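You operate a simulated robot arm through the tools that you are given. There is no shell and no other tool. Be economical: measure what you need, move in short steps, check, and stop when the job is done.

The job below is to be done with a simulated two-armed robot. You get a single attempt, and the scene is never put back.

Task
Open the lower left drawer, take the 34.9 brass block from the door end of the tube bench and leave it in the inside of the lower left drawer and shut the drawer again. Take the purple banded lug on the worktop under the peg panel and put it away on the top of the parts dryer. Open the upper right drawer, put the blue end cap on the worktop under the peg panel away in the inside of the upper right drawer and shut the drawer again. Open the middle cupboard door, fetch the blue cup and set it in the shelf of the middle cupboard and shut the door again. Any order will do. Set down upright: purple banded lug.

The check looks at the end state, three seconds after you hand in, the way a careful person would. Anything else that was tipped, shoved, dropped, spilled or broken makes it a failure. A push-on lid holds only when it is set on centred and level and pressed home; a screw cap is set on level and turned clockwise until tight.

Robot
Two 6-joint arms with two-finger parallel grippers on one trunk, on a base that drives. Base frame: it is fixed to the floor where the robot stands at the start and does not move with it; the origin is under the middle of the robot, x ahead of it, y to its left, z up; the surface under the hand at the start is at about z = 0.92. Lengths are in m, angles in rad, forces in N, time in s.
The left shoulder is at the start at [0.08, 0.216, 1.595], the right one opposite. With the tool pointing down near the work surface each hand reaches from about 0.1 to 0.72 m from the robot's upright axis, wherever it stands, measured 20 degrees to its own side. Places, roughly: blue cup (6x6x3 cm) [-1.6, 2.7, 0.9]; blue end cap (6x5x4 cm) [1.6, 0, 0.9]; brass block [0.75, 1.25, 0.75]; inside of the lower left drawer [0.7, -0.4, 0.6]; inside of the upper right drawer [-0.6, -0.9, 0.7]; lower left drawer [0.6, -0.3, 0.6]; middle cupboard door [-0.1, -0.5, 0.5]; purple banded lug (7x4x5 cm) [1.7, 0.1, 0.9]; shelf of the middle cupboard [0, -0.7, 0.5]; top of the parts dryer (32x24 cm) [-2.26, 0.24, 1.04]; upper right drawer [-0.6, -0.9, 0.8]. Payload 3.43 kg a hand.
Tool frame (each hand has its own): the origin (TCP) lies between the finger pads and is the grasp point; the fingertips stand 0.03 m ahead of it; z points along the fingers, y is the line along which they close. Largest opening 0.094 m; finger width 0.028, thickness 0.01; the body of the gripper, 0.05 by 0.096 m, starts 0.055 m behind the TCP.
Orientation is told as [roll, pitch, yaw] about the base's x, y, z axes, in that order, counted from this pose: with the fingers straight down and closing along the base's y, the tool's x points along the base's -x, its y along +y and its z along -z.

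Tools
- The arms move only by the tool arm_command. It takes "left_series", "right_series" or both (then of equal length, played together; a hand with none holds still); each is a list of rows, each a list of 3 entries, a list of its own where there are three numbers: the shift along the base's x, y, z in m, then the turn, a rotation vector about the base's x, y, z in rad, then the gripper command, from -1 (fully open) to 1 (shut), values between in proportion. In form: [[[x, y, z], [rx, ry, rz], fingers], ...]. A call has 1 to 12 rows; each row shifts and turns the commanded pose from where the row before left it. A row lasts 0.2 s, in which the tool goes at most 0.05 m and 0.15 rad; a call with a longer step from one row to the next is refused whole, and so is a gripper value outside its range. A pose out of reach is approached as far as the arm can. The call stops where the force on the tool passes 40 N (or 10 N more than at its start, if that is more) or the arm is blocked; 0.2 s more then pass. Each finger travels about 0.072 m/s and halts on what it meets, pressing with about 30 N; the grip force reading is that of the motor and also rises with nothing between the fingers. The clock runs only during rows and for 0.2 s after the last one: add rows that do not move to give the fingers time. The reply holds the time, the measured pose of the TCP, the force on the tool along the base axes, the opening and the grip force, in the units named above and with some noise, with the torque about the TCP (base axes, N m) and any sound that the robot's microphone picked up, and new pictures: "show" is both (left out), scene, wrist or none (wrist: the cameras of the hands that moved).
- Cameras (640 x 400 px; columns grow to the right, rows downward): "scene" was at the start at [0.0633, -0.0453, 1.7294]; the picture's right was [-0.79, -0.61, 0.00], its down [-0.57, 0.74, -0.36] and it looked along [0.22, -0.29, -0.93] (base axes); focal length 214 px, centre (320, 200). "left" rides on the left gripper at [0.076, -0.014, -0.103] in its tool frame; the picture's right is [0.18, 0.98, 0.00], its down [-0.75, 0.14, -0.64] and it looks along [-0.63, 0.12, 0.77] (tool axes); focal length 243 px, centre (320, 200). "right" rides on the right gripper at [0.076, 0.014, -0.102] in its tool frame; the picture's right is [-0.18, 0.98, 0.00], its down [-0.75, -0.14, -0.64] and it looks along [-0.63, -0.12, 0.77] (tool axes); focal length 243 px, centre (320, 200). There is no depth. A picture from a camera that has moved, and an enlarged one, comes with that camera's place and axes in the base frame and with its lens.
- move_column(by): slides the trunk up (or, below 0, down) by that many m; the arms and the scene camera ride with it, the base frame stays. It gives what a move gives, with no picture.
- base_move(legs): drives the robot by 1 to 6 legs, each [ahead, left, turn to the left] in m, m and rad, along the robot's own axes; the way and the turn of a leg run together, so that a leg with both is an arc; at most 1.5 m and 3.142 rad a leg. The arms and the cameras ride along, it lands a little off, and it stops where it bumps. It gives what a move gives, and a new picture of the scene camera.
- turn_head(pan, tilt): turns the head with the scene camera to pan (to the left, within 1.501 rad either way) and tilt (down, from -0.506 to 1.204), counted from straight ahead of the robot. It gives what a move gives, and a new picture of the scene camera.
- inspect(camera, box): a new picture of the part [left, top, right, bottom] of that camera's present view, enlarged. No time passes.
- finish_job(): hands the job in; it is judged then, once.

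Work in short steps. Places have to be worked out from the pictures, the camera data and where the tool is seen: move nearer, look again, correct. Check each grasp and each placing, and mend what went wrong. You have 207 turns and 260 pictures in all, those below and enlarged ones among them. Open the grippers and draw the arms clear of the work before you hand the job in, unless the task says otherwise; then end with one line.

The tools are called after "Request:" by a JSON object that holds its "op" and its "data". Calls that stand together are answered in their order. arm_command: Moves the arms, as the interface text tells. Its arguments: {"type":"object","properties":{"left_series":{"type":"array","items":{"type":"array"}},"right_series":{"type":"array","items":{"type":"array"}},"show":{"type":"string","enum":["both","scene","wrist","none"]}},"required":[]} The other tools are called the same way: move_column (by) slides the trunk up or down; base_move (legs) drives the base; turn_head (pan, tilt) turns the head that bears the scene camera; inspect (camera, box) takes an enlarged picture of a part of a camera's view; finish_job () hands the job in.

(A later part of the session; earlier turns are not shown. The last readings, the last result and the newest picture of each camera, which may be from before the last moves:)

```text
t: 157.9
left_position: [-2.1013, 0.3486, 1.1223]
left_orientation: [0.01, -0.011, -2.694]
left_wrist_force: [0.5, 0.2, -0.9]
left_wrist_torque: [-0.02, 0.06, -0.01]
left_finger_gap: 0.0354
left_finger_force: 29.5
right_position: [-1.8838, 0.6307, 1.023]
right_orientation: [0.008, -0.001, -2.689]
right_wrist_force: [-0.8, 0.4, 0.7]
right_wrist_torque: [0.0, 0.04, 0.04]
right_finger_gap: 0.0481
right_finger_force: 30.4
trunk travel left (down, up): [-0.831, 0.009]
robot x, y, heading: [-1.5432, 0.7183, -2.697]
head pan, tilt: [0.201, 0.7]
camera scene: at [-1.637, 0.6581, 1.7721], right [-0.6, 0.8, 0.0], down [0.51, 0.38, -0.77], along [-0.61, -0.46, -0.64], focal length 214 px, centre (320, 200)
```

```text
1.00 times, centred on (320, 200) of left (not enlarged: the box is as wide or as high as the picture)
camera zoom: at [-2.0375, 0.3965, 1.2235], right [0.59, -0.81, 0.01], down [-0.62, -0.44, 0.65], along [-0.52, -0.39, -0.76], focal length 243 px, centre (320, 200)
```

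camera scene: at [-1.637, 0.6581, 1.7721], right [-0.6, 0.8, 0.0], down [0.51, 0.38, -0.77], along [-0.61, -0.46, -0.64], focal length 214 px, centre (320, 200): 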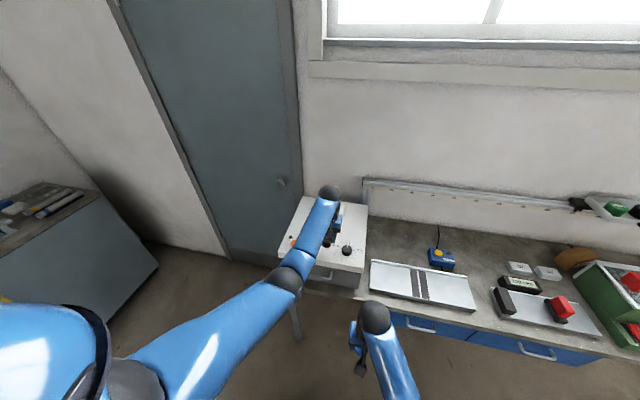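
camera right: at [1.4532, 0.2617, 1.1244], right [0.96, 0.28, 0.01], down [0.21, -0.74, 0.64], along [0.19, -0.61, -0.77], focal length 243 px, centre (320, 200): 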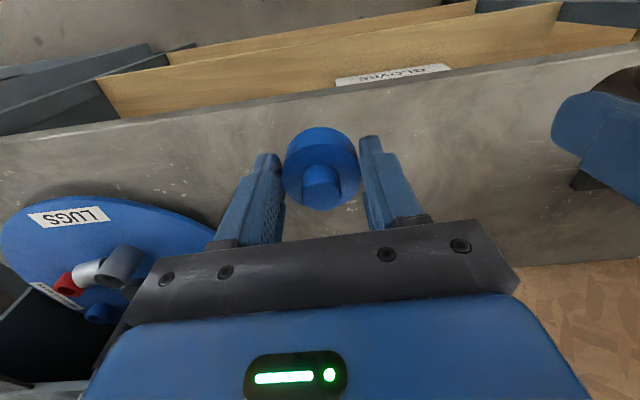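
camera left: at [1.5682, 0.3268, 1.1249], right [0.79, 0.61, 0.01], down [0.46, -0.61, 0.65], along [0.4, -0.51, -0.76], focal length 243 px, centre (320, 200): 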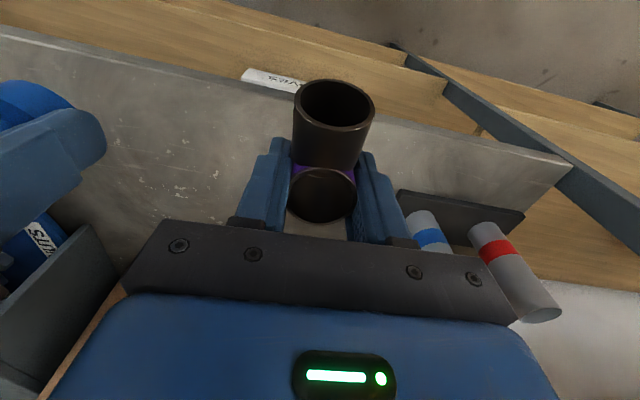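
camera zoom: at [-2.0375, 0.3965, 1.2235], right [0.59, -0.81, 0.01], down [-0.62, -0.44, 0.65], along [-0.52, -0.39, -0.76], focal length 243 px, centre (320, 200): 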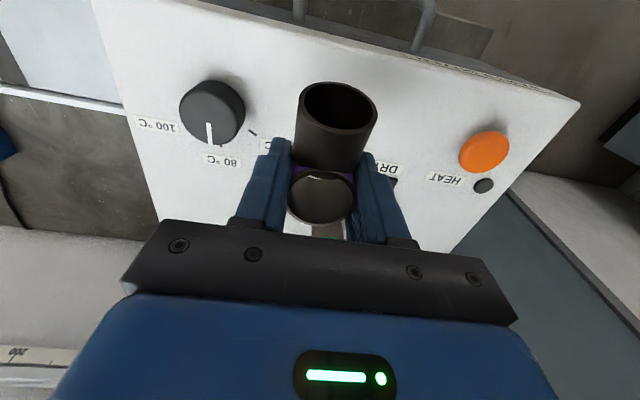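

The spot below the lug is free (knob 9 cm away, DRY label 5 cm). I lower carefully.

Request:
{"op": "arm_command", "data": {"left_series": [[[0, 0, -0.025], [0, 0, 0], 1], [[0, 0, -0.015], [0, 0, 0], 1], [[0, 0, -0.005], [0, 0, 0], 1], [[0, 0, 0], [0, 0, 0], 1]], "show": "wrist"}}

```text
t: 158.9
left_position: [-2.1034, 0.3439, 1.0732]
left_orientation: [0.008, -0.005, -2.695]
left_wrist_force: [0.3, -0.8, -0.8]
left_wrist_torque: [-0.03, 0.02, -0.01]
left_finger_gap: 0.0357
left_finger_force: 29.4
right_position: [-1.8866, 0.6272, 1.0197]
right_orientation: [0.006, 0.004, -2.69]
right_wrist_force: [-0.3, 0.5, -0.8]
right_wrist_torque: [-0.02, 0.0, 0.02]
right_finger_gap: 0.0479
right_finger_force: 30.0
trunk travel left (down, up): [-0.831, 0.009]
robot x, y, heading: [-1.5451, 0.7175, -2.699]
head pan, tilt: [0.201, 0.7]
camera left: at [-2.0411, 0.3917, 1.175], right [0.59, -0.81, 0.01], down [-0.62, -0.45, 0.65], along [-0.52, -0.39, -0.76], focal length 243 px, centre (320, 200)
```

left: 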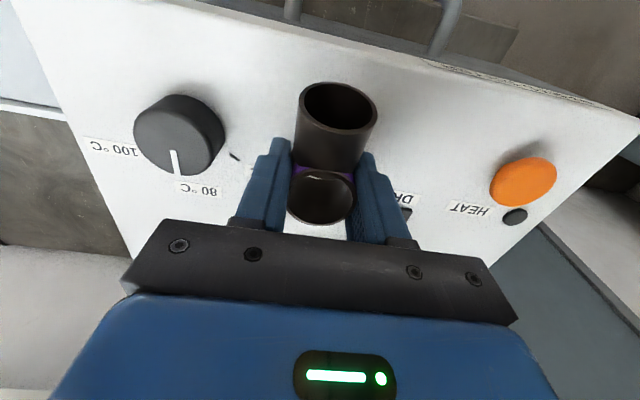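

No contact yet; I lower in 4 mm steps.

Request:
{"op": "arm_command", "data": {"left_series": [[[0, 0, -0.004], [0, 0, 0], 1], [[0, 0, -0.003], [0, 0, 0], 1], [[0, 0, 0], [0, 0, 0], 1]], "show": "none"}}

```text
t: 159.7
left_position: [-2.1035, 0.3449, 1.0681]
left_orientation: [0.009, -0.008, -2.694]
left_wrist_force: [0.4, -0.5, -1.3]
left_wrist_torque: [0.03, 0.02, -0.03]
left_finger_gap: 0.0355
left_finger_force: 29.7
right_position: [-1.8854, 0.6285, 1.0205]
right_orientation: [0.007, 0.003, -2.691]
right_wrist_force: [-0.4, -0.4, 0.4]
right_wrist_torque: [-0.01, -0.05, 0.0]
right_finger_gap: 0.0478
right_finger_force: 30.1
trunk travel left (down, up): [-0.831, 0.009]
robot x, y, heading: [-1.5471, 0.7183, -2.692]
head pan, tilt: [0.201, 0.7]
```

Still free; continue down.

Request:
{"op": "arm_command", "data": {"left_series": [[[0, 0, -0.004], [0, 0, 0], 1], [[0, 0, -0.003], [0, 0, 0], 1], [[0, 0, 0], [0, 0, 0], 1]], "show": "none"}}

```text
t: 160.5
left_position: [-2.1035, 0.3443, 1.0612]
left_orientation: [0.01, -0.009, -2.696]
left_wrist_force: [-0.6, 0.7, 2.8]
left_wrist_torque: [0.07, 0.04, -0.01]
left_finger_gap: 0.0358
left_finger_force: 30.5
right_position: [-1.8852, 0.6292, 1.0214]
right_orientation: [0.006, 0.001, -2.689]
right_wrist_force: [0.0, -0.6, 0.2]
right_wrist_torque: [0.0, -0.03, 0.01]
right_finger_gap: 0.0478
right_finger_force: 30.3
trunk travel left (down, up): [-0.831, 0.009]
robot x, y, heading: [-1.547, 0.7147, -2.7]
head pan, tilt: [0.201, 0.7]
```

Contact starts. I press 2 mm more and open the fingers partway.

Request:
{"op": "arm_command", "data": {"left_series": [[[0, 0, -0.002], [0, 0, 0], 1], [[0, 0, 0], [0, 0, 0], 0.1], [[0, 0, 0], [0, 0, 0], -0.2], [[0, 0, 0], [0, 0, 0], -0.25], [[0, 0, 0], [0, 0, 0], -0.25]], "show": "wrist"}}

```text
t: 161.7
left_position: [-2.1015, 0.3442, 1.0607]
left_orientation: [0.006, -0.008, -2.695]
left_wrist_force: [2.6, -11.9, 12.8]
left_wrist_torque: [0.14, -0.12, -0.08]
left_finger_gap: 0.0518
left_finger_force: 0.0
right_position: [-1.8851, 0.6262, 1.0209]
right_orientation: [0.005, -0.001, -2.688]
right_wrist_force: [1.0, -1.1, -0.9]
right_wrist_torque: [0.0, 0.01, -0.01]
right_finger_gap: 0.0478
right_finger_force: 29.4
trunk travel left (down, up): [-0.831, 0.009]
robot x, y, heading: [-1.547, 0.7197, -2.701]
head pan, tilt: [0.201, 0.7]
camera left: at [-2.038, 0.3909, 1.1617], right [0.59, -0.81, 0.01], down [-0.61, -0.45, 0.65], along [-0.52, -0.39, -0.76], focal length 243 px, centre (320, 200)
```

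left: 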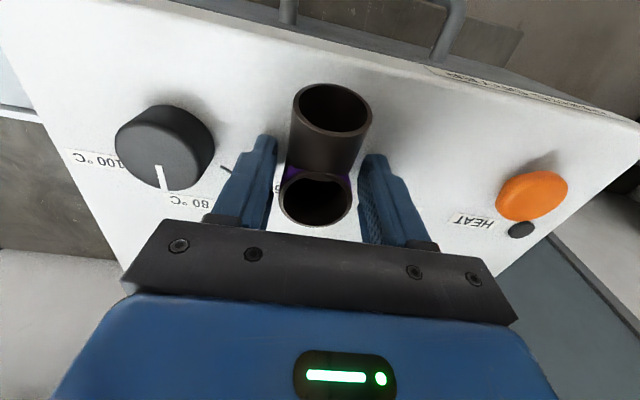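

The tips press lightly on the surface. I raise 5 mm and check.

Request:
{"op": "arm_command", "data": {"left_series": [[[0, 0, 0.005], [0, 0, 0], -0.25], [[0, 0, 0], [0, 0, 0], -0.25]], "show": "wrist"}}

```text
t: 162.3
left_position: [-2.1028, 0.348, 1.0643]
left_orientation: [0.01, -0.006, -2.697]
left_wrist_force: [-0.1, -0.2, -0.3]
left_wrist_torque: [0.04, -0.01, -0.02]
left_finger_gap: 0.0584
left_finger_force: 0.0
right_position: [-1.8865, 0.6293, 1.0215]
right_orientation: [0.008, 0.003, -2.691]
right_wrist_force: [0.8, 0.3, -0.4]
right_wrist_torque: [0.04, -0.02, 0.04]
right_finger_gap: 0.048
right_finger_force: 30.1
trunk travel left (down, up): [-0.831, 0.009]
robot x, y, heading: [-1.5461, 0.7165, -2.697]
head pan, tilt: [0.201, 0.7]
camera left: at [-2.04, 0.3945, 1.1651], right [0.59, -0.81, 0.01], down [-0.62, -0.45, 0.65], along [-0.52, -0.39, -0.76], focal length 243 px, centre (320, 200)
```

left: 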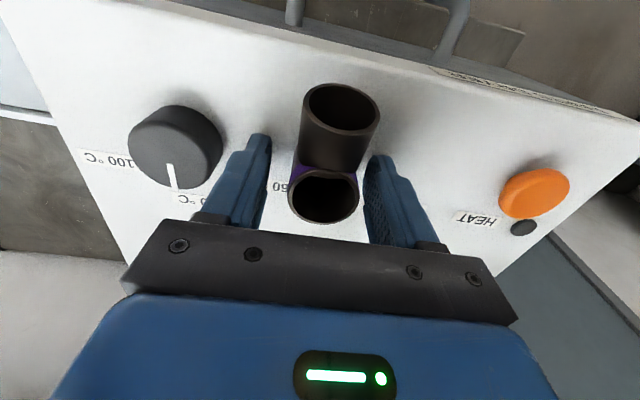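

Lug is released and standing. I centre slightly and lift straight up.

Request:
{"op": "arm_command", "data": {"left_series": [[[0.002, -0.003, 0.003], [0, 0, 0], -0.25], [[0, 0, 0.02], [0, 0, 0], -0.25], [[0, 0, 0.02], [0, 0, 0], -0.25], [[0, 0, 0.015], [0, 0, 0], -0.25]], "show": "wrist"}}

```text
t: 163.3
left_position: [-2.0999, 0.3414, 1.1224]
left_orientation: [0.008, -0.006, -2.695]
left_wrist_force: [-0.8, -0.1, 0.5]
left_wrist_torque: [0.03, -0.01, -0.02]
left_finger_gap: 0.0591
left_finger_force: 0.0
right_position: [-1.8845, 0.6276, 1.0217]
right_orientation: [0.006, 0.001, -2.691]
right_wrist_force: [0.2, -0.7, 0.8]
right_wrist_torque: [-0.02, 0.02, 0.0]
right_finger_gap: 0.048
right_finger_force: 30.7
trunk travel left (down, up): [-0.831, 0.009]
robot x, y, heading: [-1.5452, 0.7196, -2.697]
head pan, tilt: [0.201, 0.7]
camera left: at [-2.0376, 0.3894, 1.2232], right [0.59, -0.81, 0.01], down [-0.62, -0.45, 0.65], along [-0.52, -0.39, -0.76], focal length 243 px, centre (320, 200)
```

left: 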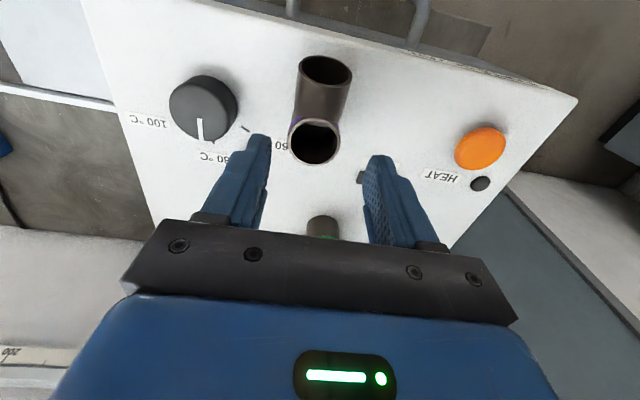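

Lug stands cleanly. I back away from the dryer and view it.

Request:
{"op": "base_move", "data": {"legs": [[-0.25, 0, 0]]}}

Request:
{"op": "inspect", "data": {"camera": "scene", "box": [290, 165, 418, 245]}}

```text
t: 165.1
left_position: [-1.8799, 0.4497, 1.1175]
left_orientation: [0.009, -0.001, -2.695]
left_wrist_force: [-0.7, -1.1, 0.6]
left_wrist_torque: [0.0, -0.03, 0.03]
left_finger_gap: 0.0587
left_finger_force: 0.1
right_position: [-1.6635, 0.7332, 1.0194]
right_orientation: [0.006, 0.005, -2.691]
right_wrist_force: [-0.1, 0.2, 0.3]
right_wrist_torque: [-0.03, -0.01, -0.01]
right_finger_gap: 0.048
right_finger_force: 30.3
trunk travel left (down, up): [-0.831, 0.009]
robot x, y, heading: [-1.3171, 0.8245, -2.701]
head pan, tilt: [0.201, 0.7]
camera scene: at [-1.4212, 0.757, 1.7711], right [-0.6, 0.8, 0.0], down [0.52, 0.39, -0.76], along [-0.61, -0.46, -0.65], focal length 214 px, centre (320, 200)
```

scene: 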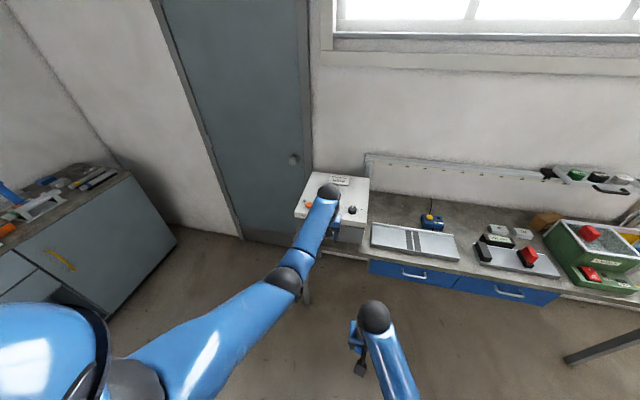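

```text
5.00 times, centred on (354, 205) of scene
camera zoom: at [-1.4212, 0.757, 1.7711], right [-0.6, 0.8, 0.0], down [0.52, 0.39, -0.76], along [-0.61, -0.46, -0.65], focal length 1072 px, centre (150, 175)
```

zoom: 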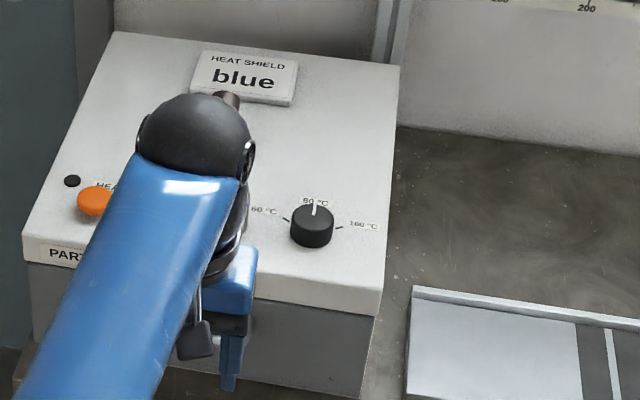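

I retract the left arm, turn to the drawer bench and drive toward the upper right drawer.

Request:
{"op": "arm_command", "data": {"left_series": [[[0.036, 0.0174, -0.015], [0, 0, 0], -0.25], [[0.036, 0.0174, -0.02], [0, 0, 0], -0.25], [[0.036, 0.0174, -0.02], [0, 0, 0], -0.6], [[0.036, 0.0174, -0.02], [0, 0, 0], -1], [[0.036, 0.0174, -0.02], [0, 0, 0], -1], [[0, 0, 0], [0, 0, 0], -1]], "show": "none"}}

Request:
{"op": "inspect", "data": {"camera": "scene", "box": [290, 165, 418, 245]}}

Request:
{"op": "base_move", "data": {"legs": [[0, 0, 1.59], [0.5, -0.27, 0], [0.4, 0, 0]]}}

```text
t: 166.5
left_position: [-1.6965, 0.5368, 1.0272]
left_orientation: [0.008, -0.006, -2.694]
left_wrist_force: [0.1, 0.5, -1.2]
left_wrist_torque: [0.01, -0.01, 0.0]
left_finger_gap: 0.0938
left_finger_force: 0.0
right_position: [-1.6619, 0.7358, 1.0214]
right_orientation: [0.006, 0.002, -2.691]
right_wrist_force: [-0.1, -0.6, 0.8]
right_wrist_torque: [0.01, 0.01, -0.01]
right_finger_gap: 0.0479
right_finger_force: 29.6
trunk travel left (down, up): [-0.831, 0.009]
robot x, y, heading: [-1.3167, 0.8233, -2.695]
head pan, tilt: [0.201, 0.7]
```

```text
5.00 times, centred on (354, 205) of scene
camera zoom: at [-1.4162, 0.7595, 1.7716], right [-0.6, 0.8, 0.0], down [0.52, 0.39, -0.76], along [-0.61, -0.46, -0.64], focal length 1072 px, centre (150, 175)
```

zoom: 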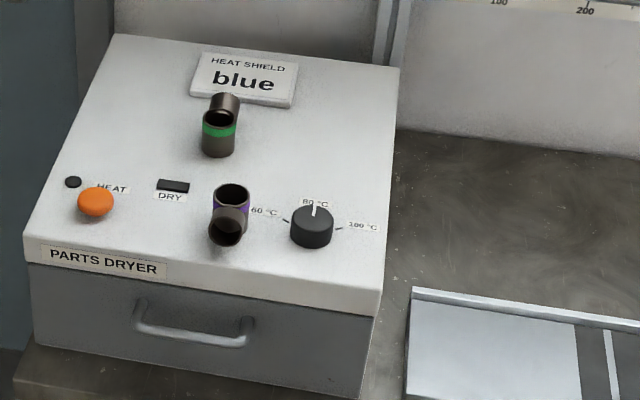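

```text
t: 175.7
left_position: [-0.8671, -0.474, 1.0283]
left_orientation: [0.008, -0.011, -1.109]
left_wrist_force: [0.5, -0.2, -0.3]
left_wrist_torque: [-0.01, -0.04, 0.05]
left_finger_gap: 0.0941
left_finger_force: 0.0
right_position: [-1.0659, -0.44, 1.0216]
right_orientation: [0.006, 0.0, -1.107]
right_wrist_force: [-0.9, 0.2, -0.1]
right_wrist_torque: [0.03, -0.01, 0.05]
right_finger_gap: 0.0479
right_finger_force: 30.1
trunk travel left (down, up): [-0.831, 0.009]
robot x, y, heading: [-1.1599, -0.0995, -1.116]
head pan, tilt: [0.201, 0.7]
camera scene: at [-1.0965, -0.1927, 1.772], right [-0.79, -0.61, 0.0], down [-0.39, 0.51, -0.77], along [0.47, -0.61, -0.64], focal length 214 px, centre (320, 200)
```

scene: 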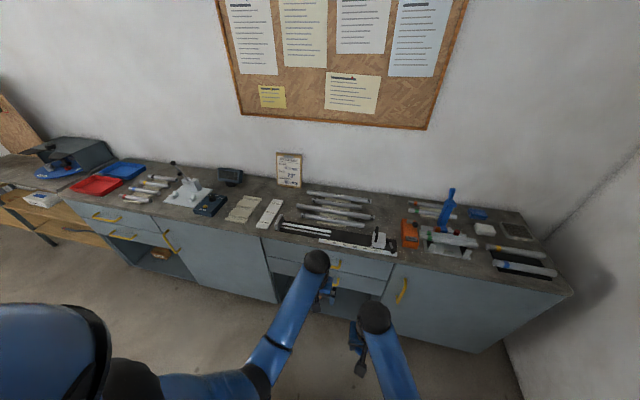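

The lug stands well on the dryer. Now I find the upper right drawer handle.

Request:
{"op": "inspect", "data": {"camera": "scene", "box": [240, 220, 440, 345]}}

Request:
{"op": "arm_command", "data": {"left_series": [[[0, 0, 0], [0, 0, -0.143], -1], [[0, 0, 0], [0, 0, -0.143], -1], [[0, 0, 0], [0, 0, -0.143], -1], [[0, 0, 0], [0, 0, -0.143], -1], [[0, 0, 0], [0, 0, -0.143], -1], [[0, 0, 0], [0, 0, -0.143], -1], [[0, 0, 0], [0, 0, -0.143], -1], [[0, 0, 0], [0, 0, -0.143], -1], [[0, 0, 0], [0, 0, -0.143], -1], [[0, 0, 0], [0, 0, -0.143], -1], [[0, 0, 0], [0, 0, -0.143], -1]], "show": "none"}}

Request:
{"op": "move_column", "data": {"by": -0.18}}

Request:
{"op": "arm_command", "data": {"left_series": [[[0, 0, 0], [-0.128, -0.063, 0], -1], [[0, 0, 0], [-0.128, -0.063, 0], -1], [[0, 0, 0], [-0.128, -0.063, 0], -1], [[0, 0, 0], [-0.128, -0.063, 0], -1], [[0, 0, 0], [-0.128, -0.063, 0], -1], [[0, 0, 0], [-0.128, -0.063, 0], -1], [[0, 0, 0], [-0.128, -0.063, 0], -1], [[0, 0, 0], [-0.128, -0.063, 0], -1], [[0, 0, 0], [-0.128, -0.063, 0], -1], [[0, 0, 0], [-0.128, -0.063, 0], -1]], "show": "both"}}

```text
3.20 times, centred on (340, 282) of scene
camera zoom: at [-1.0965, -0.1927, 1.772], right [-0.79, -0.61, 0.0], down [-0.39, 0.51, -0.77], along [0.47, -0.61, -0.64], focal length 686 px, centre (256, -64)
```

zoom: 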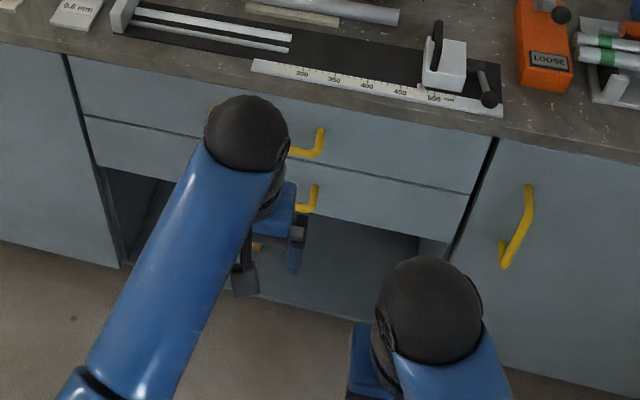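

```text
t: 178.1
left_position: [-0.867, -0.4751, 1.0269]
left_orientation: [0.01, -0.007, -2.684]
left_wrist_force: [-0.8, 0.5, 0.0]
left_wrist_torque: [0.03, 0.02, 0.0]
left_finger_gap: 0.0939
left_finger_force: 0.2
right_position: [-1.0646, -0.4418, 1.0205]
right_orientation: [0.008, 0.001, -1.106]
right_wrist_force: [-0.4, 0.0, -0.3]
right_wrist_torque: [-0.01, -0.01, -0.02]
right_finger_gap: 0.0478
right_finger_force: 30.3
trunk travel left (down, up): [-0.831, 0.009]
robot x, y, heading: [-1.1605, -0.0997, -1.116]
head pan, tilt: [0.201, 0.7]
```

```text
t: 180.1
left_position: [-0.8658, -0.4755, 0.8484]
left_orientation: [0.008, -0.007, -2.681]
left_wrist_force: [-0.3, 0.0, 0.2]
left_wrist_torque: [0.0, 0.01, -0.01]
left_finger_gap: 0.0941
left_finger_force: 0.1
right_position: [-1.0654, -0.4413, 0.8403]
right_orientation: [0.008, 0.002, -1.108]
right_wrist_force: [-0.6, 0.6, -0.6]
right_wrist_torque: [0.01, 0.0, 0.0]
right_finger_gap: 0.0478
right_finger_force: 29.7
trunk travel left (down, up): [-0.651, 0.189]
robot x, y, heading: [-1.1601, -0.1041, -1.114]
head pan, tilt: [0.201, 0.7]
```

```text
t: 182.3
left_position: [-0.8657, -0.4754, 0.8472]
left_orientation: [1.436, -0.002, -2.694]
left_wrist_force: [0.7, -0.1, -0.3]
left_wrist_torque: [-0.03, 0.0, -0.02]
left_finger_gap: 0.0941
left_finger_force: 0.2
right_position: [-1.065, -0.4417, 0.8399]
right_orientation: [0.007, 0.0, -1.106]
right_wrist_force: [0.0, -0.2, 0.1]
right_wrist_torque: [-0.01, 0.01, 0.01]
right_finger_gap: 0.0477
right_finger_force: 29.7
trunk travel left (down, up): [-0.651, 0.189]
robot x, y, heading: [-1.1587, -0.1027, -1.112]
head pan, tilt: [0.201, 0.7]
camera scene: at [-1.0946, -0.1964, 1.5917], right [-0.79, -0.61, 0.0], down [-0.39, 0.51, -0.76], along [0.47, -0.6, -0.64], focal length 214 px, centre (320, 200)
camera left: at [-0.8425, -0.3483, 0.8464], right [0.23, -0.04, 0.97], down [-0.95, 0.23, 0.23], along [-0.23, -0.97, 0.01], focal length 243 px, centre (320, 200)
```

scene: 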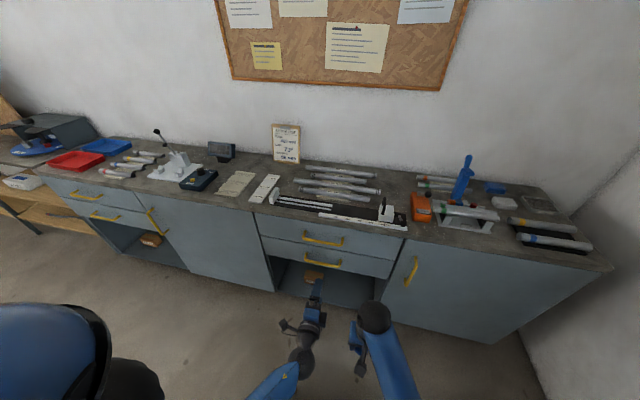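
left: 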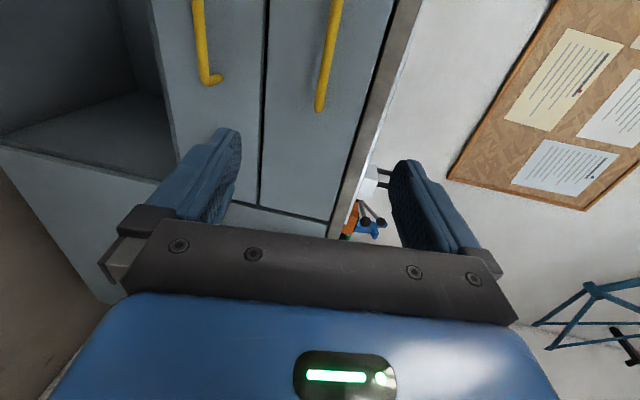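

Upper handle bar is at about f-depth 0.31 m ahead, z≈0.812. I shift the hand 3.7 cm left, 3.5 cm down, and drive forward 0.21 m.

Request:
{"op": "arm_command", "data": {"left_series": [[[0.033, 0.0165, -0.02], [0, 0, 0], -1], [[0, 0, -0.015], [0, 0, 0], -1]], "show": "none"}}

Request:
{"op": "base_move", "data": {"legs": [[0.21, 0, 0]]}}

Request:
{"op": "inspect", "data": {"camera": "left", "box": [0, 0, 640, 400]}}

```text
t: 182.9
left_position: [-0.8331, -0.4587, 0.8114]
left_orientation: [1.434, -0.003, -2.692]
left_wrist_force: [-0.9, 0.4, 0.9]
left_wrist_torque: [-0.02, 0.01, 0.0]
left_finger_gap: 0.0942
left_finger_force: 0.0
right_position: [-1.0646, -0.4425, 0.8406]
right_orientation: [0.007, 0.002, -1.107]
right_wrist_force: [1.1, -0.5, -0.2]
right_wrist_torque: [0.01, -0.03, -0.03]
right_finger_gap: 0.0477
right_finger_force: 29.9
trunk travel left (down, up): [-0.651, 0.189]
robot x, y, heading: [-1.1552, -0.102, -1.109]
head pan, tilt: [0.201, 0.7]
```

```text
t: 184.6
left_position: [-0.7411, -0.6451, 0.8125]
left_orientation: [1.437, -0.001, -2.69]
left_wrist_force: [-0.1, 0.1, -0.8]
left_wrist_torque: [0.0, -0.02, -0.01]
left_finger_gap: 0.0941
left_finger_force: 0.1
right_position: [-0.9733, -0.6287, 0.8406]
right_orientation: [0.008, 0.0, -1.107]
right_wrist_force: [-0.3, -0.5, 0.3]
right_wrist_torque: [0.0, 0.01, -0.02]
right_finger_gap: 0.0477
right_finger_force: 30.3
trunk travel left (down, up): [-0.651, 0.189]
robot x, y, heading: [-1.0655, -0.2902, -1.115]
head pan, tilt: [0.201, 0.7]
camera scene: at [-1.0034, -0.3818, 1.5919], right [-0.79, -0.61, 0.0], down [-0.39, 0.51, -0.77], along [0.47, -0.61, -0.64], focal length 214 px, centre (320, 200)
```

scene: 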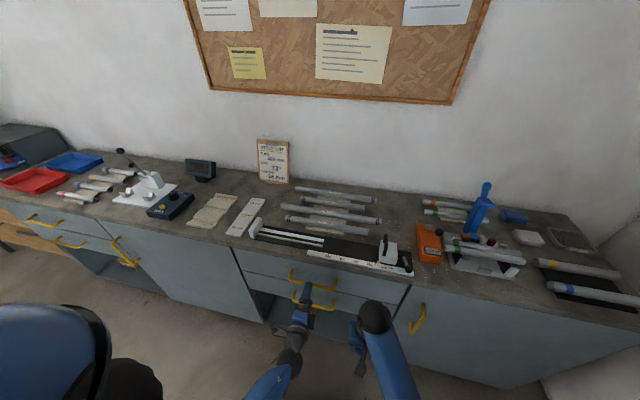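

```text
1.00 times, centred on (320, 200) of left (not enlarged: the box is as wide or as high as the picture)
camera zoom: at [-0.7174, -0.5185, 0.812], right [0.22, -0.04, 0.97], down [-0.95, 0.23, 0.23], along [-0.23, -0.97, 0.02], focal length 243 px, centre (320, 200)
```

zoom: 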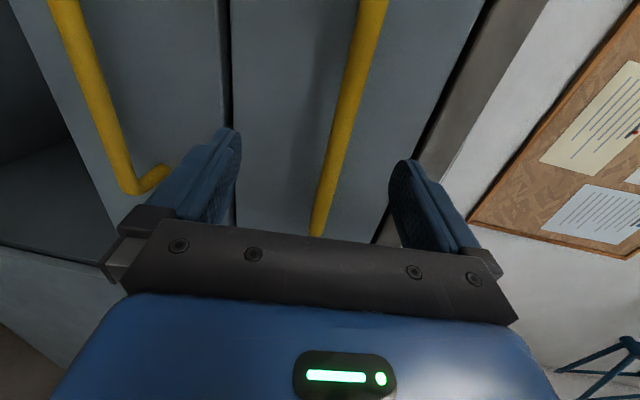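

Bar is centred; ~9 cm ahead. I advance 6 cm and look.

Request:
{"op": "arm_command", "data": {"left_series": [[[0.013, -0.027, 0], [0, 0, 0], -1], [[0.013, -0.027, 0], [0, 0, 0], -1], [[0, 0, 0], [0, 0, 0], -1]], "show": "wrist"}}

```text
t: 185.4
left_position: [-0.7154, -0.6987, 0.8131]
left_orientation: [1.436, -0.001, -2.691]
left_wrist_force: [-7.8, 13.8, 3.8]
left_wrist_torque: [-0.84, -0.43, -0.29]
left_finger_gap: 0.0941
left_finger_force: 0.0
right_position: [-0.9738, -0.628, 0.8413]
right_orientation: [0.008, 0.001, -1.106]
right_wrist_force: [0.1, -0.7, 0.7]
right_wrist_torque: [-0.01, -0.01, 0.02]
right_finger_gap: 0.0476
right_finger_force: 30.1
trunk travel left (down, up): [-0.651, 0.189]
robot x, y, heading: [-1.0689, -0.2881, -1.117]
head pan, tilt: [0.201, 0.7]
camera left: at [-0.6918, -0.5715, 0.812], right [0.22, -0.04, 0.97], down [-0.95, 0.23, 0.23], along [-0.23, -0.97, 0.01], focal length 243 px, centre (320, 200)
```

left: 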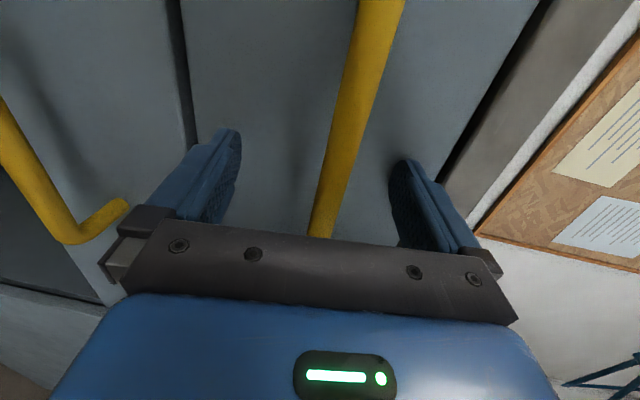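

Fingertips touch the face; the bar is between the fingers. I back 3 mm, close, and check.

Request:
{"op": "arm_command", "data": {"left_series": [[[-0.002, 0.004, 0], [0, 0, 0], -1], [[0, 0, 0], [0, 0, 0], 1], [[0, 0, 0], [0, 0, 0], 1], [[0, 0, 0], [0, 0, 0], 1], [[0, 0, 0], [0, 0, 0], 1], [[0, 0, 0], [0, 0, 0], 1]], "show": "none"}}

```text
t: 186.8
left_position: [-0.7158, -0.6955, 0.8174]
left_orientation: [1.446, 0.0, -2.687]
left_wrist_force: [5.0, -2.1, 31.9]
left_wrist_torque: [0.35, -0.44, 0.7]
left_finger_gap: 0.0185
left_finger_force: 44.7
right_position: [-0.9733, -0.6275, 0.8414]
right_orientation: [0.007, 0.001, -1.107]
right_wrist_force: [-0.3, 0.3, 0.3]
right_wrist_torque: [0.0, -0.03, -0.01]
right_finger_gap: 0.0476
right_finger_force: 30.3
trunk travel left (down, up): [-0.651, 0.189]
robot x, y, heading: [-1.0681, -0.2917, -1.11]
head pan, tilt: [0.201, 0.7]
```

Gripped. I relax the vertical load and pull back with the base.

Request:
{"op": "arm_command", "data": {"left_series": [[[0, 0, 0.005], [0, 0, 0], 1], [[0, 0, 0], [0, 0, 0], 1]], "show": "none"}}

Request:
{"op": "base_move", "data": {"legs": [[-0.14, 0, 0], [-0.07, 0, 0], [-0.06, 0, 0]]}}

```text
t: 187.4
left_position: [-0.7164, -0.697, 0.8184]
left_orientation: [1.433, -0.002, -2.691]
left_wrist_force: [6.1, -2.6, 17.6]
left_wrist_torque: [0.26, -0.36, 0.77]
left_finger_gap: 0.0183
left_finger_force: 44.9
right_position: [-0.9734, -0.6287, 0.8409]
right_orientation: [0.006, 0.001, -1.109]
right_wrist_force: [-0.9, -0.2, -0.6]
right_wrist_torque: [0.05, 0.03, -0.01]
right_finger_gap: 0.0476
right_finger_force: 30.3
trunk travel left (down, up): [-0.651, 0.189]
robot x, y, heading: [-1.0682, -0.2894, -1.113]
head pan, tilt: [0.201, 0.7]
```

```text
t: 189.1
left_position: [-0.7798, -0.557, 0.8165]
left_orientation: [1.44, 0.002, -2.68]
left_wrist_force: [6.5, -1.1, -5.4]
left_wrist_torque: [-0.12, 0.03, -0.92]
left_finger_gap: 0.0184
left_finger_force: 45.2
right_position: [-1.0374, -0.4924, 0.8395]
right_orientation: [0.006, 0.003, -1.103]
right_wrist_force: [-0.6, 0.8, 0.1]
right_wrist_torque: [-0.01, -0.01, 0.04]
right_finger_gap: 0.0477
right_finger_force: 29.7
trunk travel left (down, up): [-0.651, 0.189]
robot x, y, heading: [-1.1362, -0.1517, -1.109]
head pan, tilt: [0.201, 0.7]
stopped in leg 2: the force on the tool passed its limit at 44 N (the readings are from after the stop); the commanded pose is now the measured one
camera scene: at [-1.0675, -0.2476, 1.5915], right [-0.79, -0.61, 0.0], down [-0.4, 0.51, -0.76], along [0.47, -0.6, -0.65], focal length 214 px, centre (320, 200)
```

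scene: 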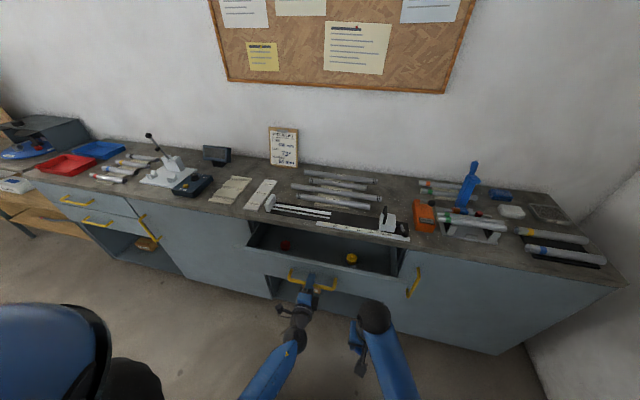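

Opened ~0.15 m; continue in small pulls.

Request:
{"op": "base_move", "data": {"legs": [[-0.05, 0.003, 0], [-0.05, 0.003, 0]]}}

```text
t: 190.6
left_position: [-0.8178, -0.4748, 0.8178]
left_orientation: [1.439, 0.002, -2.682]
left_wrist_force: [-2.8, -7.7, -15.5]
left_wrist_torque: [-0.02, -0.11, -1.33]
left_finger_gap: 0.0184
left_finger_force: 45.4
right_position: [-1.0751, -0.4038, 0.8375]
right_orientation: [0.007, 0.01, -1.106]
right_wrist_force: [-0.5, 0.2, 0.7]
right_wrist_torque: [0.04, -0.02, -0.01]
right_finger_gap: 0.0477
right_finger_force: 30.1
trunk travel left (down, up): [-0.651, 0.189]
robot x, y, heading: [-1.1726, -0.0586, -1.113]
head pan, tilt: [0.201, 0.7]
camera scene: at [-1.1037, -0.1644, 1.5908], right [-0.79, -0.61, 0.0], down [-0.4, 0.52, -0.76], along [0.47, -0.6, -0.65], focal length 214 px, centre (320, 200)
```

scene: 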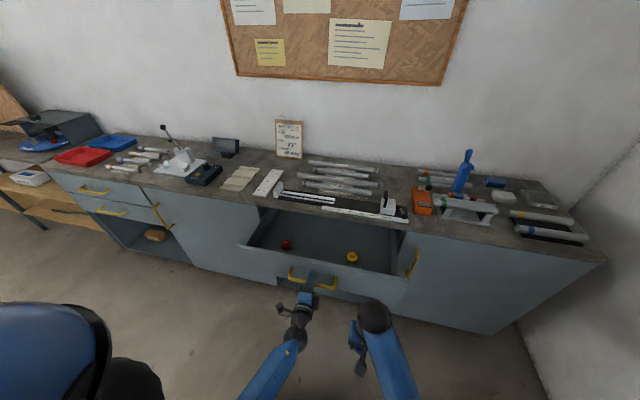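

Open ~0.245 m. I release the handle, withdraw the left hand slightly left/down and zoom on the drawer.

Request:
{"op": "arm_command", "data": {"left_series": [[[0, 0, 0], [0, 0, 0], -1], [[0, 0, 0], [0, 0, 0], -1], [[0, 0, 0], [0, 0, 0], -1], [[-0.018, 0.036, 0], [0, 0, 0], -1], [[-0.018, 0.036, 0], [0, 0, 0], -1], [[0.04, 0.02, 0], [0, 0, 0], -1], [[0.04, 0.02, 0], [0, 0, 0], -1], [[0.04, 0.02, 0], [0, 0, 0], -1]], "show": "none"}}

Request:
{"op": "inspect", "data": {"camera": "scene", "box": [220, 180, 420, 305]}}

```text
t: 192.3
left_position: [-0.787, -0.3634, 0.8247]
left_orientation: [1.442, 0.001, -2.675]
left_wrist_force: [0.3, 0.0, 0.2]
left_wrist_torque: [0.03, -0.01, -0.01]
left_finger_gap: 0.0941
left_finger_force: 0.0
left hand out of reach, approached as far as the arm can: row 7, 8
right_position: [-1.0773, -0.3996, 0.8412]
right_orientation: [0.008, -0.001, -1.106]
right_wrist_force: [0.2, 1.1, -0.8]
right_wrist_torque: [-0.01, 0.01, 0.0]
right_finger_gap: 0.0477
right_finger_force: 30.2
trunk travel left (down, up): [-0.651, 0.189]
robot x, y, heading: [-1.1752, -0.0563, -1.109]
head pan, tilt: [0.201, 0.7]
```

```text
3.20 times, centred on (320, 242) of scene
camera zoom: at [-1.1081, -0.154, 1.5916], right [-0.79, -0.61, 0.0], down [-0.39, 0.51, -0.76], along [0.47, -0.6, -0.64], focal length 686 px, centre (320, 64)
```

zoom: 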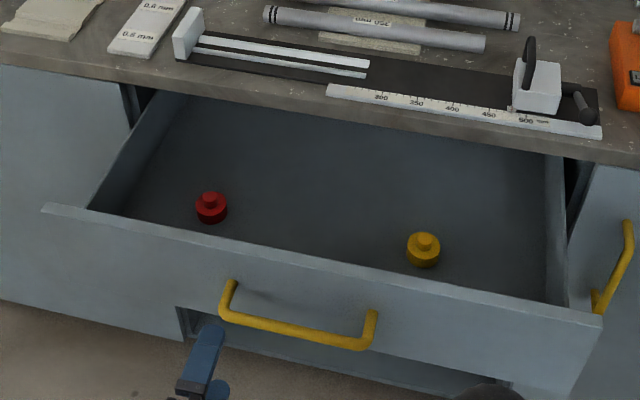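

Free spot between the red and yellow caps at ≈(−0.724, −0.64). I raise the left hand, lift the trunk, and reposition left/forward so the right hand can reach in.

Request:
{"op": "arm_command", "data": {"left_series": [[[0, 0, 0.04], [0, 0, 0], -1], [[0, 0, 0.04], [0, 0, 0], -1], [[0, 0, 0.04], [0, 0, 0], -1]], "show": "none"}}

Request:
{"op": "move_column", "data": {"by": 0.18}}

Request:
{"op": "base_move", "data": {"legs": [[0, 0.16, 0], [0.13, 0, 0]]}}

```text
t: 193.2
left_position: [-0.7764, -0.3576, 0.9175]
left_orientation: [1.483, 0.208, -2.647]
left_wrist_force: [-0.6, 0.0, -2.4]
left_wrist_torque: [-0.01, -0.02, 0.02]
left_finger_gap: 0.0938
left_finger_force: 0.1
left hand out of reach, approached as far as the arm can: row 2, 3
right_position: [-1.0782, -0.3992, 0.8414]
right_orientation: [0.005, 0.0, -1.105]
right_wrist_force: [0.0, -0.3, 0.2]
right_wrist_torque: [0.01, 0.0, 0.0]
right_finger_gap: 0.0479
right_finger_force: 29.5
trunk travel left (down, up): [-0.651, 0.189]
robot x, y, heading: [-1.1737, -0.0608, -1.108]
head pan, tilt: [0.201, 0.7]
```

```text
t: 195.2
left_position: [-0.782, -0.3603, 1.0893]
left_orientation: [1.445, 0.003, -2.658]
left_wrist_force: [-0.2, -1.4, 0.4]
left_wrist_torque: [-0.02, 0.03, 0.0]
left_finger_gap: 0.0941
left_finger_force: 0.1
right_position: [-1.0783, -0.3994, 1.021]
right_orientation: [0.007, 0.001, -1.106]
right_wrist_force: [-0.1, 0.1, -1.1]
right_wrist_torque: [0.0, 0.0, -0.03]
right_finger_gap: 0.0477
right_finger_force: 30.2
trunk travel left (down, up): [-0.831, 0.009]
robot x, y, heading: [-1.1705, -0.0573, -1.114]
head pan, tilt: [0.201, 0.7]
```

```text
t: 197.5
left_position: [-0.5804, -0.4012, 1.0914]
left_orientation: [1.45, 0.004, -2.657]
left_wrist_force: [-0.6, -0.6, -0.1]
left_wrist_torque: [0.04, 0.0, -0.03]
left_finger_gap: 0.0941
left_finger_force: 0.1
right_position: [-0.8766, -0.4402, 1.0219]
right_orientation: [0.005, -0.003, -1.103]
right_wrist_force: [-0.6, 0.3, -0.3]
right_wrist_torque: [-0.05, 0.02, 0.0]
right_finger_gap: 0.0475
right_finger_force: 30.5
trunk travel left (down, up): [-0.831, 0.009]
robot x, y, heading: [-0.9728, -0.1033, -1.107]
head pan, tilt: [0.201, 0.7]
camera scene: at [-0.9089, -0.1927, 1.7722], right [-0.79, -0.61, 0.0], down [-0.39, 0.5, -0.77], along [0.47, -0.61, -0.64], focal length 214 px, centre (320, 200)
```

scene: 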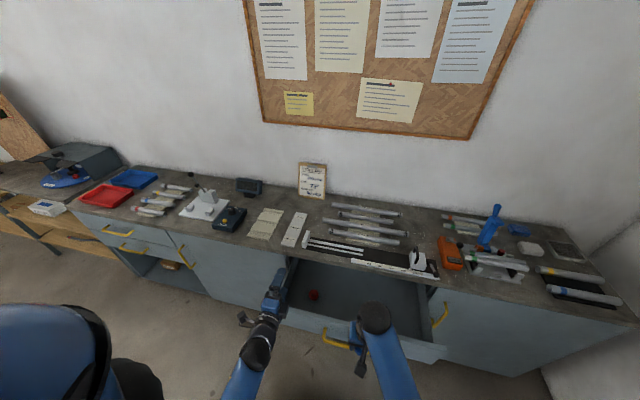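

I extend the right hand over the target spot.

Request:
{"op": "arm_command", "data": {"right_series": [[[0.029, -0.037, 0], [0, 0, 0], 1], [[0.029, -0.037, 0], [0, 0, 0], 1], [[0.029, -0.037, 0], [0, 0, 0], 1], [[0.029, -0.037, 0], [0, 0, 0], 1], [[0.028, -0.034, 0], [0, 0, 0], 1], [[0, 0, 0], [0, 0, 0], 1]], "show": "wrist"}}

```text
t: 198.9
left_position: [-0.5809, -0.4045, 1.0895]
left_orientation: [1.446, 0.002, -2.658]
left_wrist_force: [-0.1, -0.2, -0.7]
left_wrist_torque: [0.03, 0.02, 0.01]
left_finger_gap: 0.094
left_finger_force: 0.1
right_position: [-0.733, -0.6242, 1.0197]
right_orientation: [0.008, 0.0, -1.103]
right_wrist_force: [0.3, -0.1, -0.3]
right_wrist_torque: [0.02, -0.01, 0.0]
right_finger_gap: 0.0476
right_finger_force: 30.1
trunk travel left (down, up): [-0.831, 0.009]
robot x, y, heading: [-0.9735, -0.1061, -1.109]
head pan, tilt: [0.201, 0.7]
camera right: at [-0.755, -0.5515, 1.1222], right [0.96, 0.28, 0.01], down [0.21, -0.74, 0.64], along [0.18, -0.61, -0.77], focal length 243 px, centre (320, 200)
```

right: 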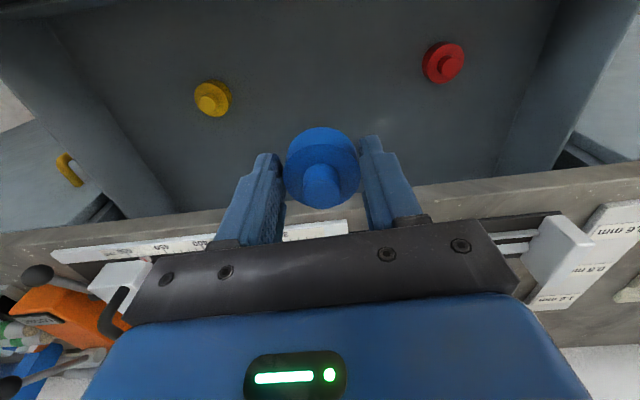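

The landing spot is between the yellow and red caps. I lower with the trunk 12 cm.

Request:
{"op": "move_column", "data": {"by": -0.12}}

Request:
{"op": "arm_command", "data": {"right_series": [[[0, 0, -0.03], [0, 0, 0], 1], [[0, 0, -0.03], [0, 0, 0], 1], [[0, 0, -0.03], [0, 0, 0], 1], [[0, 0, 0], [0, 0, 0], 1]], "show": "wrist"}}

```text
t: 200.4
left_position: [-0.5808, -0.4046, 0.9691]
left_orientation: [1.445, 0.002, -2.657]
left_wrist_force: [0.6, 0.8, -0.7]
left_wrist_torque: [0.01, 0.0, -0.01]
left_finger_gap: 0.094
left_finger_force: 0.0
right_position: [-0.7321, -0.625, 0.8996]
right_orientation: [0.007, 0.002, -1.103]
right_wrist_force: [-0.2, 0.5, 0.2]
right_wrist_torque: [-0.02, -0.01, -0.03]
right_finger_gap: 0.0476
right_finger_force: 29.7
trunk travel left (down, up): [-0.711, 0.129]
robot x, y, heading: [-0.971, -0.1063, -1.113]
head pan, tilt: [0.201, 0.7]
```

```text
t: 201.4
left_position: [-0.5808, -0.4047, 0.9687]
left_orientation: [1.446, 0.002, -2.655]
left_wrist_force: [-0.5, -0.2, 0.0]
left_wrist_torque: [0.0, 0.01, -0.02]
left_finger_gap: 0.0938
left_finger_force: 0.0
right_position: [-0.732, -0.6247, 0.8087]
right_orientation: [0.007, -0.001, -1.103]
right_wrist_force: [0.0, 0.8, -1.2]
right_wrist_torque: [-0.01, 0.04, -0.02]
right_finger_gap: 0.0478
right_finger_force: 30.0
trunk travel left (down, up): [-0.711, 0.129]
robot x, y, heading: [-0.9724, -0.1036, -1.11]
head pan, tilt: [0.201, 0.7]
camera right: at [-0.7545, -0.5519, 0.9115], right [0.96, 0.28, 0.01], down [0.21, -0.74, 0.64], along [0.18, -0.61, -0.77], focal length 243 px, centre (320, 200)
```

right: 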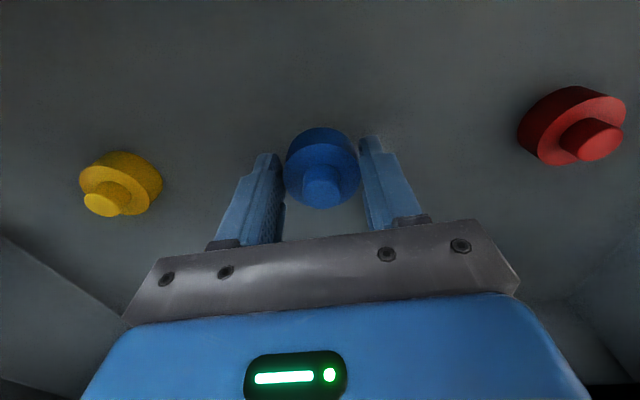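

Close to the floor; I step down with force checks.

Request:
{"op": "arm_command", "data": {"right_series": [[[0, 0, -0.01], [0, 0, 0], 1], [[0, 0, -0.005], [0, 0, 0], 1], [[0, 0, -0.004], [0, 0, 0], 1], [[0, 0, 0], [0, 0, 0], 1]], "show": "none"}}

```text
t: 202.4
left_position: [-0.5793, -0.4037, 0.9692]
left_orientation: [1.448, 0.001, -2.656]
left_wrist_force: [-0.5, -0.2, 0.3]
left_wrist_torque: [0.0, 0.0, 0.01]
left_finger_gap: 0.0941
left_finger_force: 0.1
right_position: [-0.7328, -0.6263, 0.7897]
right_orientation: [0.007, 0.001, -1.102]
right_wrist_force: [0.8, 0.7, -0.1]
right_wrist_torque: [-0.01, 0.0, 0.03]
right_finger_gap: 0.0476
right_finger_force: 29.9
trunk travel left (down, up): [-0.711, 0.129]
robot x, y, heading: [-0.9688, -0.1058, -1.114]
head pan, tilt: [0.201, 0.7]
```

No contact yet; further down in small steps.

Request:
{"op": "arm_command", "data": {"right_series": [[[0, 0, -0.005], [0, 0, 0], 1], [[0, 0, -0.004], [0, 0, 0], 1], [[0, 0, -0.004], [0, 0, 0], 1], [[0, 0, 0], [0, 0, 0], 1]], "show": "none"}}

```text
t: 203.4
left_position: [-0.5805, -0.4038, 0.9699]
left_orientation: [1.449, 0.003, -2.657]
left_wrist_force: [0.5, 0.0, -0.1]
left_wrist_torque: [0.03, -0.02, -0.03]
left_finger_gap: 0.0942
left_finger_force: 0.1
right_position: [-0.7333, -0.6256, 0.7806]
right_orientation: [0.01, -0.008, -1.102]
right_wrist_force: [0.2, -3.1, 27.8]
right_wrist_torque: [-0.38, 0.09, -0.2]
right_finger_gap: 0.0481
right_finger_force: 30.2
trunk travel left (down, up): [-0.711, 0.129]
robot x, y, heading: [-0.9717, -0.104, -1.108]
head pan, tilt: [0.201, 0.7]
```

Contact with the floor (28 N). I ease up 3 mm and open.

Request:
{"op": "arm_command", "data": {"right_series": [[[0, 0, 0.003], [0, 0, 0], 1], [[0, 0, 0], [0, 0, 0], -0.2], [[0, 0, 0], [0, 0, 0], -0.6], [[0, 0, 0], [0, 0, 0], -0.7], [[0, 0, 0], [0, 0, 0], -0.7]], "show": "wrist"}}

```text
t: 204.6
left_position: [-0.5805, -0.4048, 0.9684]
left_orientation: [1.445, 0.002, -2.657]
left_wrist_force: [0.6, -0.1, -0.1]
left_wrist_torque: [0.0, 0.0, 0.01]
left_finger_gap: 0.0941
left_finger_force: 0.1
right_position: [-0.7334, -0.6242, 0.7799]
right_orientation: [0.008, 0.002, -1.103]
right_wrist_force: [-0.6, 0.2, 0.0]
right_wrist_torque: [0.01, 0.02, 0.0]
right_finger_gap: 0.0799
right_finger_force: 0.1
trunk travel left (down, up): [-0.711, 0.129]
robot x, y, heading: [-0.9718, -0.1041, -1.108]
head pan, tilt: [0.201, 0.7]
camera right: at [-0.7553, -0.5516, 0.8826], right [0.96, 0.28, 0.01], down [0.21, -0.74, 0.64], along [0.18, -0.61, -0.77], focal length 243 px, centre (320, 200)
```

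right: 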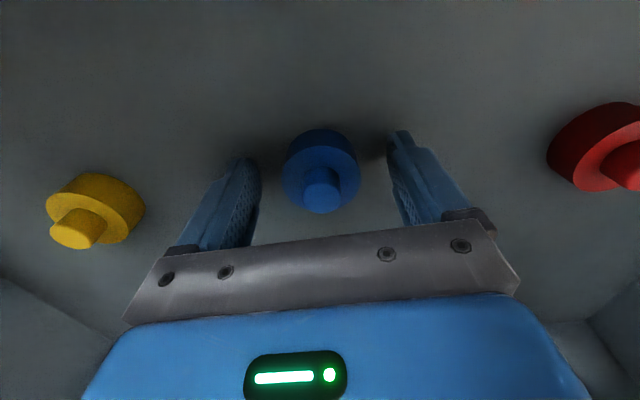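

Cap placed. I raise the hand out, then back the base away.

Request:
{"op": "arm_command", "data": {"right_series": [[[0, 0, 0.04], [0, 0, 0], -0.7], [[0, 0, 0.04], [0, 0, 0], -0.7], [[0, 0, 0.04], [0, 0, 0], -0.7]], "show": "none"}}

Request:
{"op": "move_column", "data": {"by": 0.12}}

Request:
{"op": "base_move", "data": {"legs": [[-0.3, 0, -0.03]]}}

```text
t: 205.4
left_position: [-0.58, -0.4045, 0.9688]
left_orientation: [1.447, 0.002, -2.654]
left_wrist_force: [0.1, -0.3, 0.4]
left_wrist_torque: [-0.02, 0.01, -0.01]
left_finger_gap: 0.0943
left_finger_force: 0.1
right_position: [-0.7333, -0.6261, 0.9004]
right_orientation: [0.007, 0.002, -1.103]
right_wrist_force: [-1.1, -0.7, 1.0]
right_wrist_torque: [0.01, -0.01, 0.0]
right_finger_gap: 0.0801
right_finger_force: 0.0
trunk travel left (down, up): [-0.711, 0.129]
robot x, y, heading: [-0.9739, -0.103, -1.11]
head pan, tilt: [0.201, 0.7]
```

```text
t: 206.9
left_position: [-0.5801, -0.4047, 1.0887]
left_orientation: [1.446, 0.003, -2.657]
left_wrist_force: [-0.9, 0.8, 0.4]
left_wrist_torque: [0.03, 0.02, 0.0]
left_finger_gap: 0.0939
left_finger_force: 0.0
right_position: [-0.7329, -0.6258, 1.0204]
right_orientation: [0.007, 0.003, -1.102]
right_wrist_force: [-0.1, 0.2, 0.2]
right_wrist_torque: [0.01, 0.01, 0.01]
right_finger_gap: 0.08
right_finger_force: 0.1
trunk travel left (down, up): [-0.831, 0.009]
robot x, y, heading: [-0.9745, -0.1006, -1.112]
head pan, tilt: [0.201, 0.7]
```

```text
t: 208.9
left_position: [-0.7172, -0.1466, 1.0881]
left_orientation: [1.442, 0.002, -2.686]
left_wrist_force: [0.0, -1.2, -0.6]
left_wrist_torque: [0.03, 0.0, 0.03]
left_finger_gap: 0.0938
left_finger_force: 0.0
right_position: [-0.877, -0.3645, 1.0182]
right_orientation: [0.007, 0.002, -1.132]
right_wrist_force: [-0.2, -0.1, -0.9]
right_wrist_torque: [0.0, 0.03, 0.01]
right_finger_gap: 0.0799
right_finger_force: 0.2
trunk travel left (down, up): [-0.831, 0.009]
robot x, y, heading: [-1.104, 0.1683, -1.137]
head pan, tilt: [0.201, 0.7]
camera scene: at [-1.0376, 0.0657, 1.7713], right [-0.81, -0.59, 0.0], down [-0.38, 0.52, -0.76], along [0.45, -0.61, -0.65], focal length 214 px, centre (320, 200)
```

scene: 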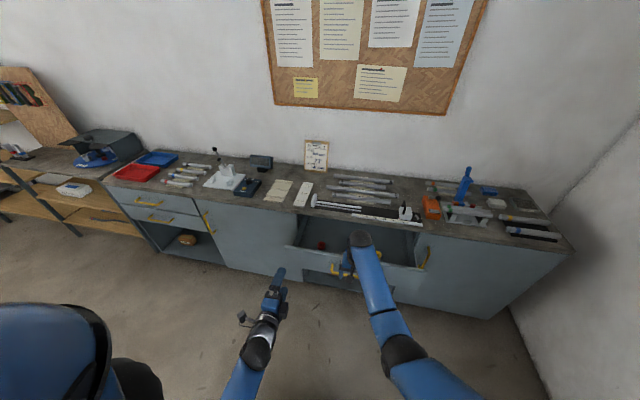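

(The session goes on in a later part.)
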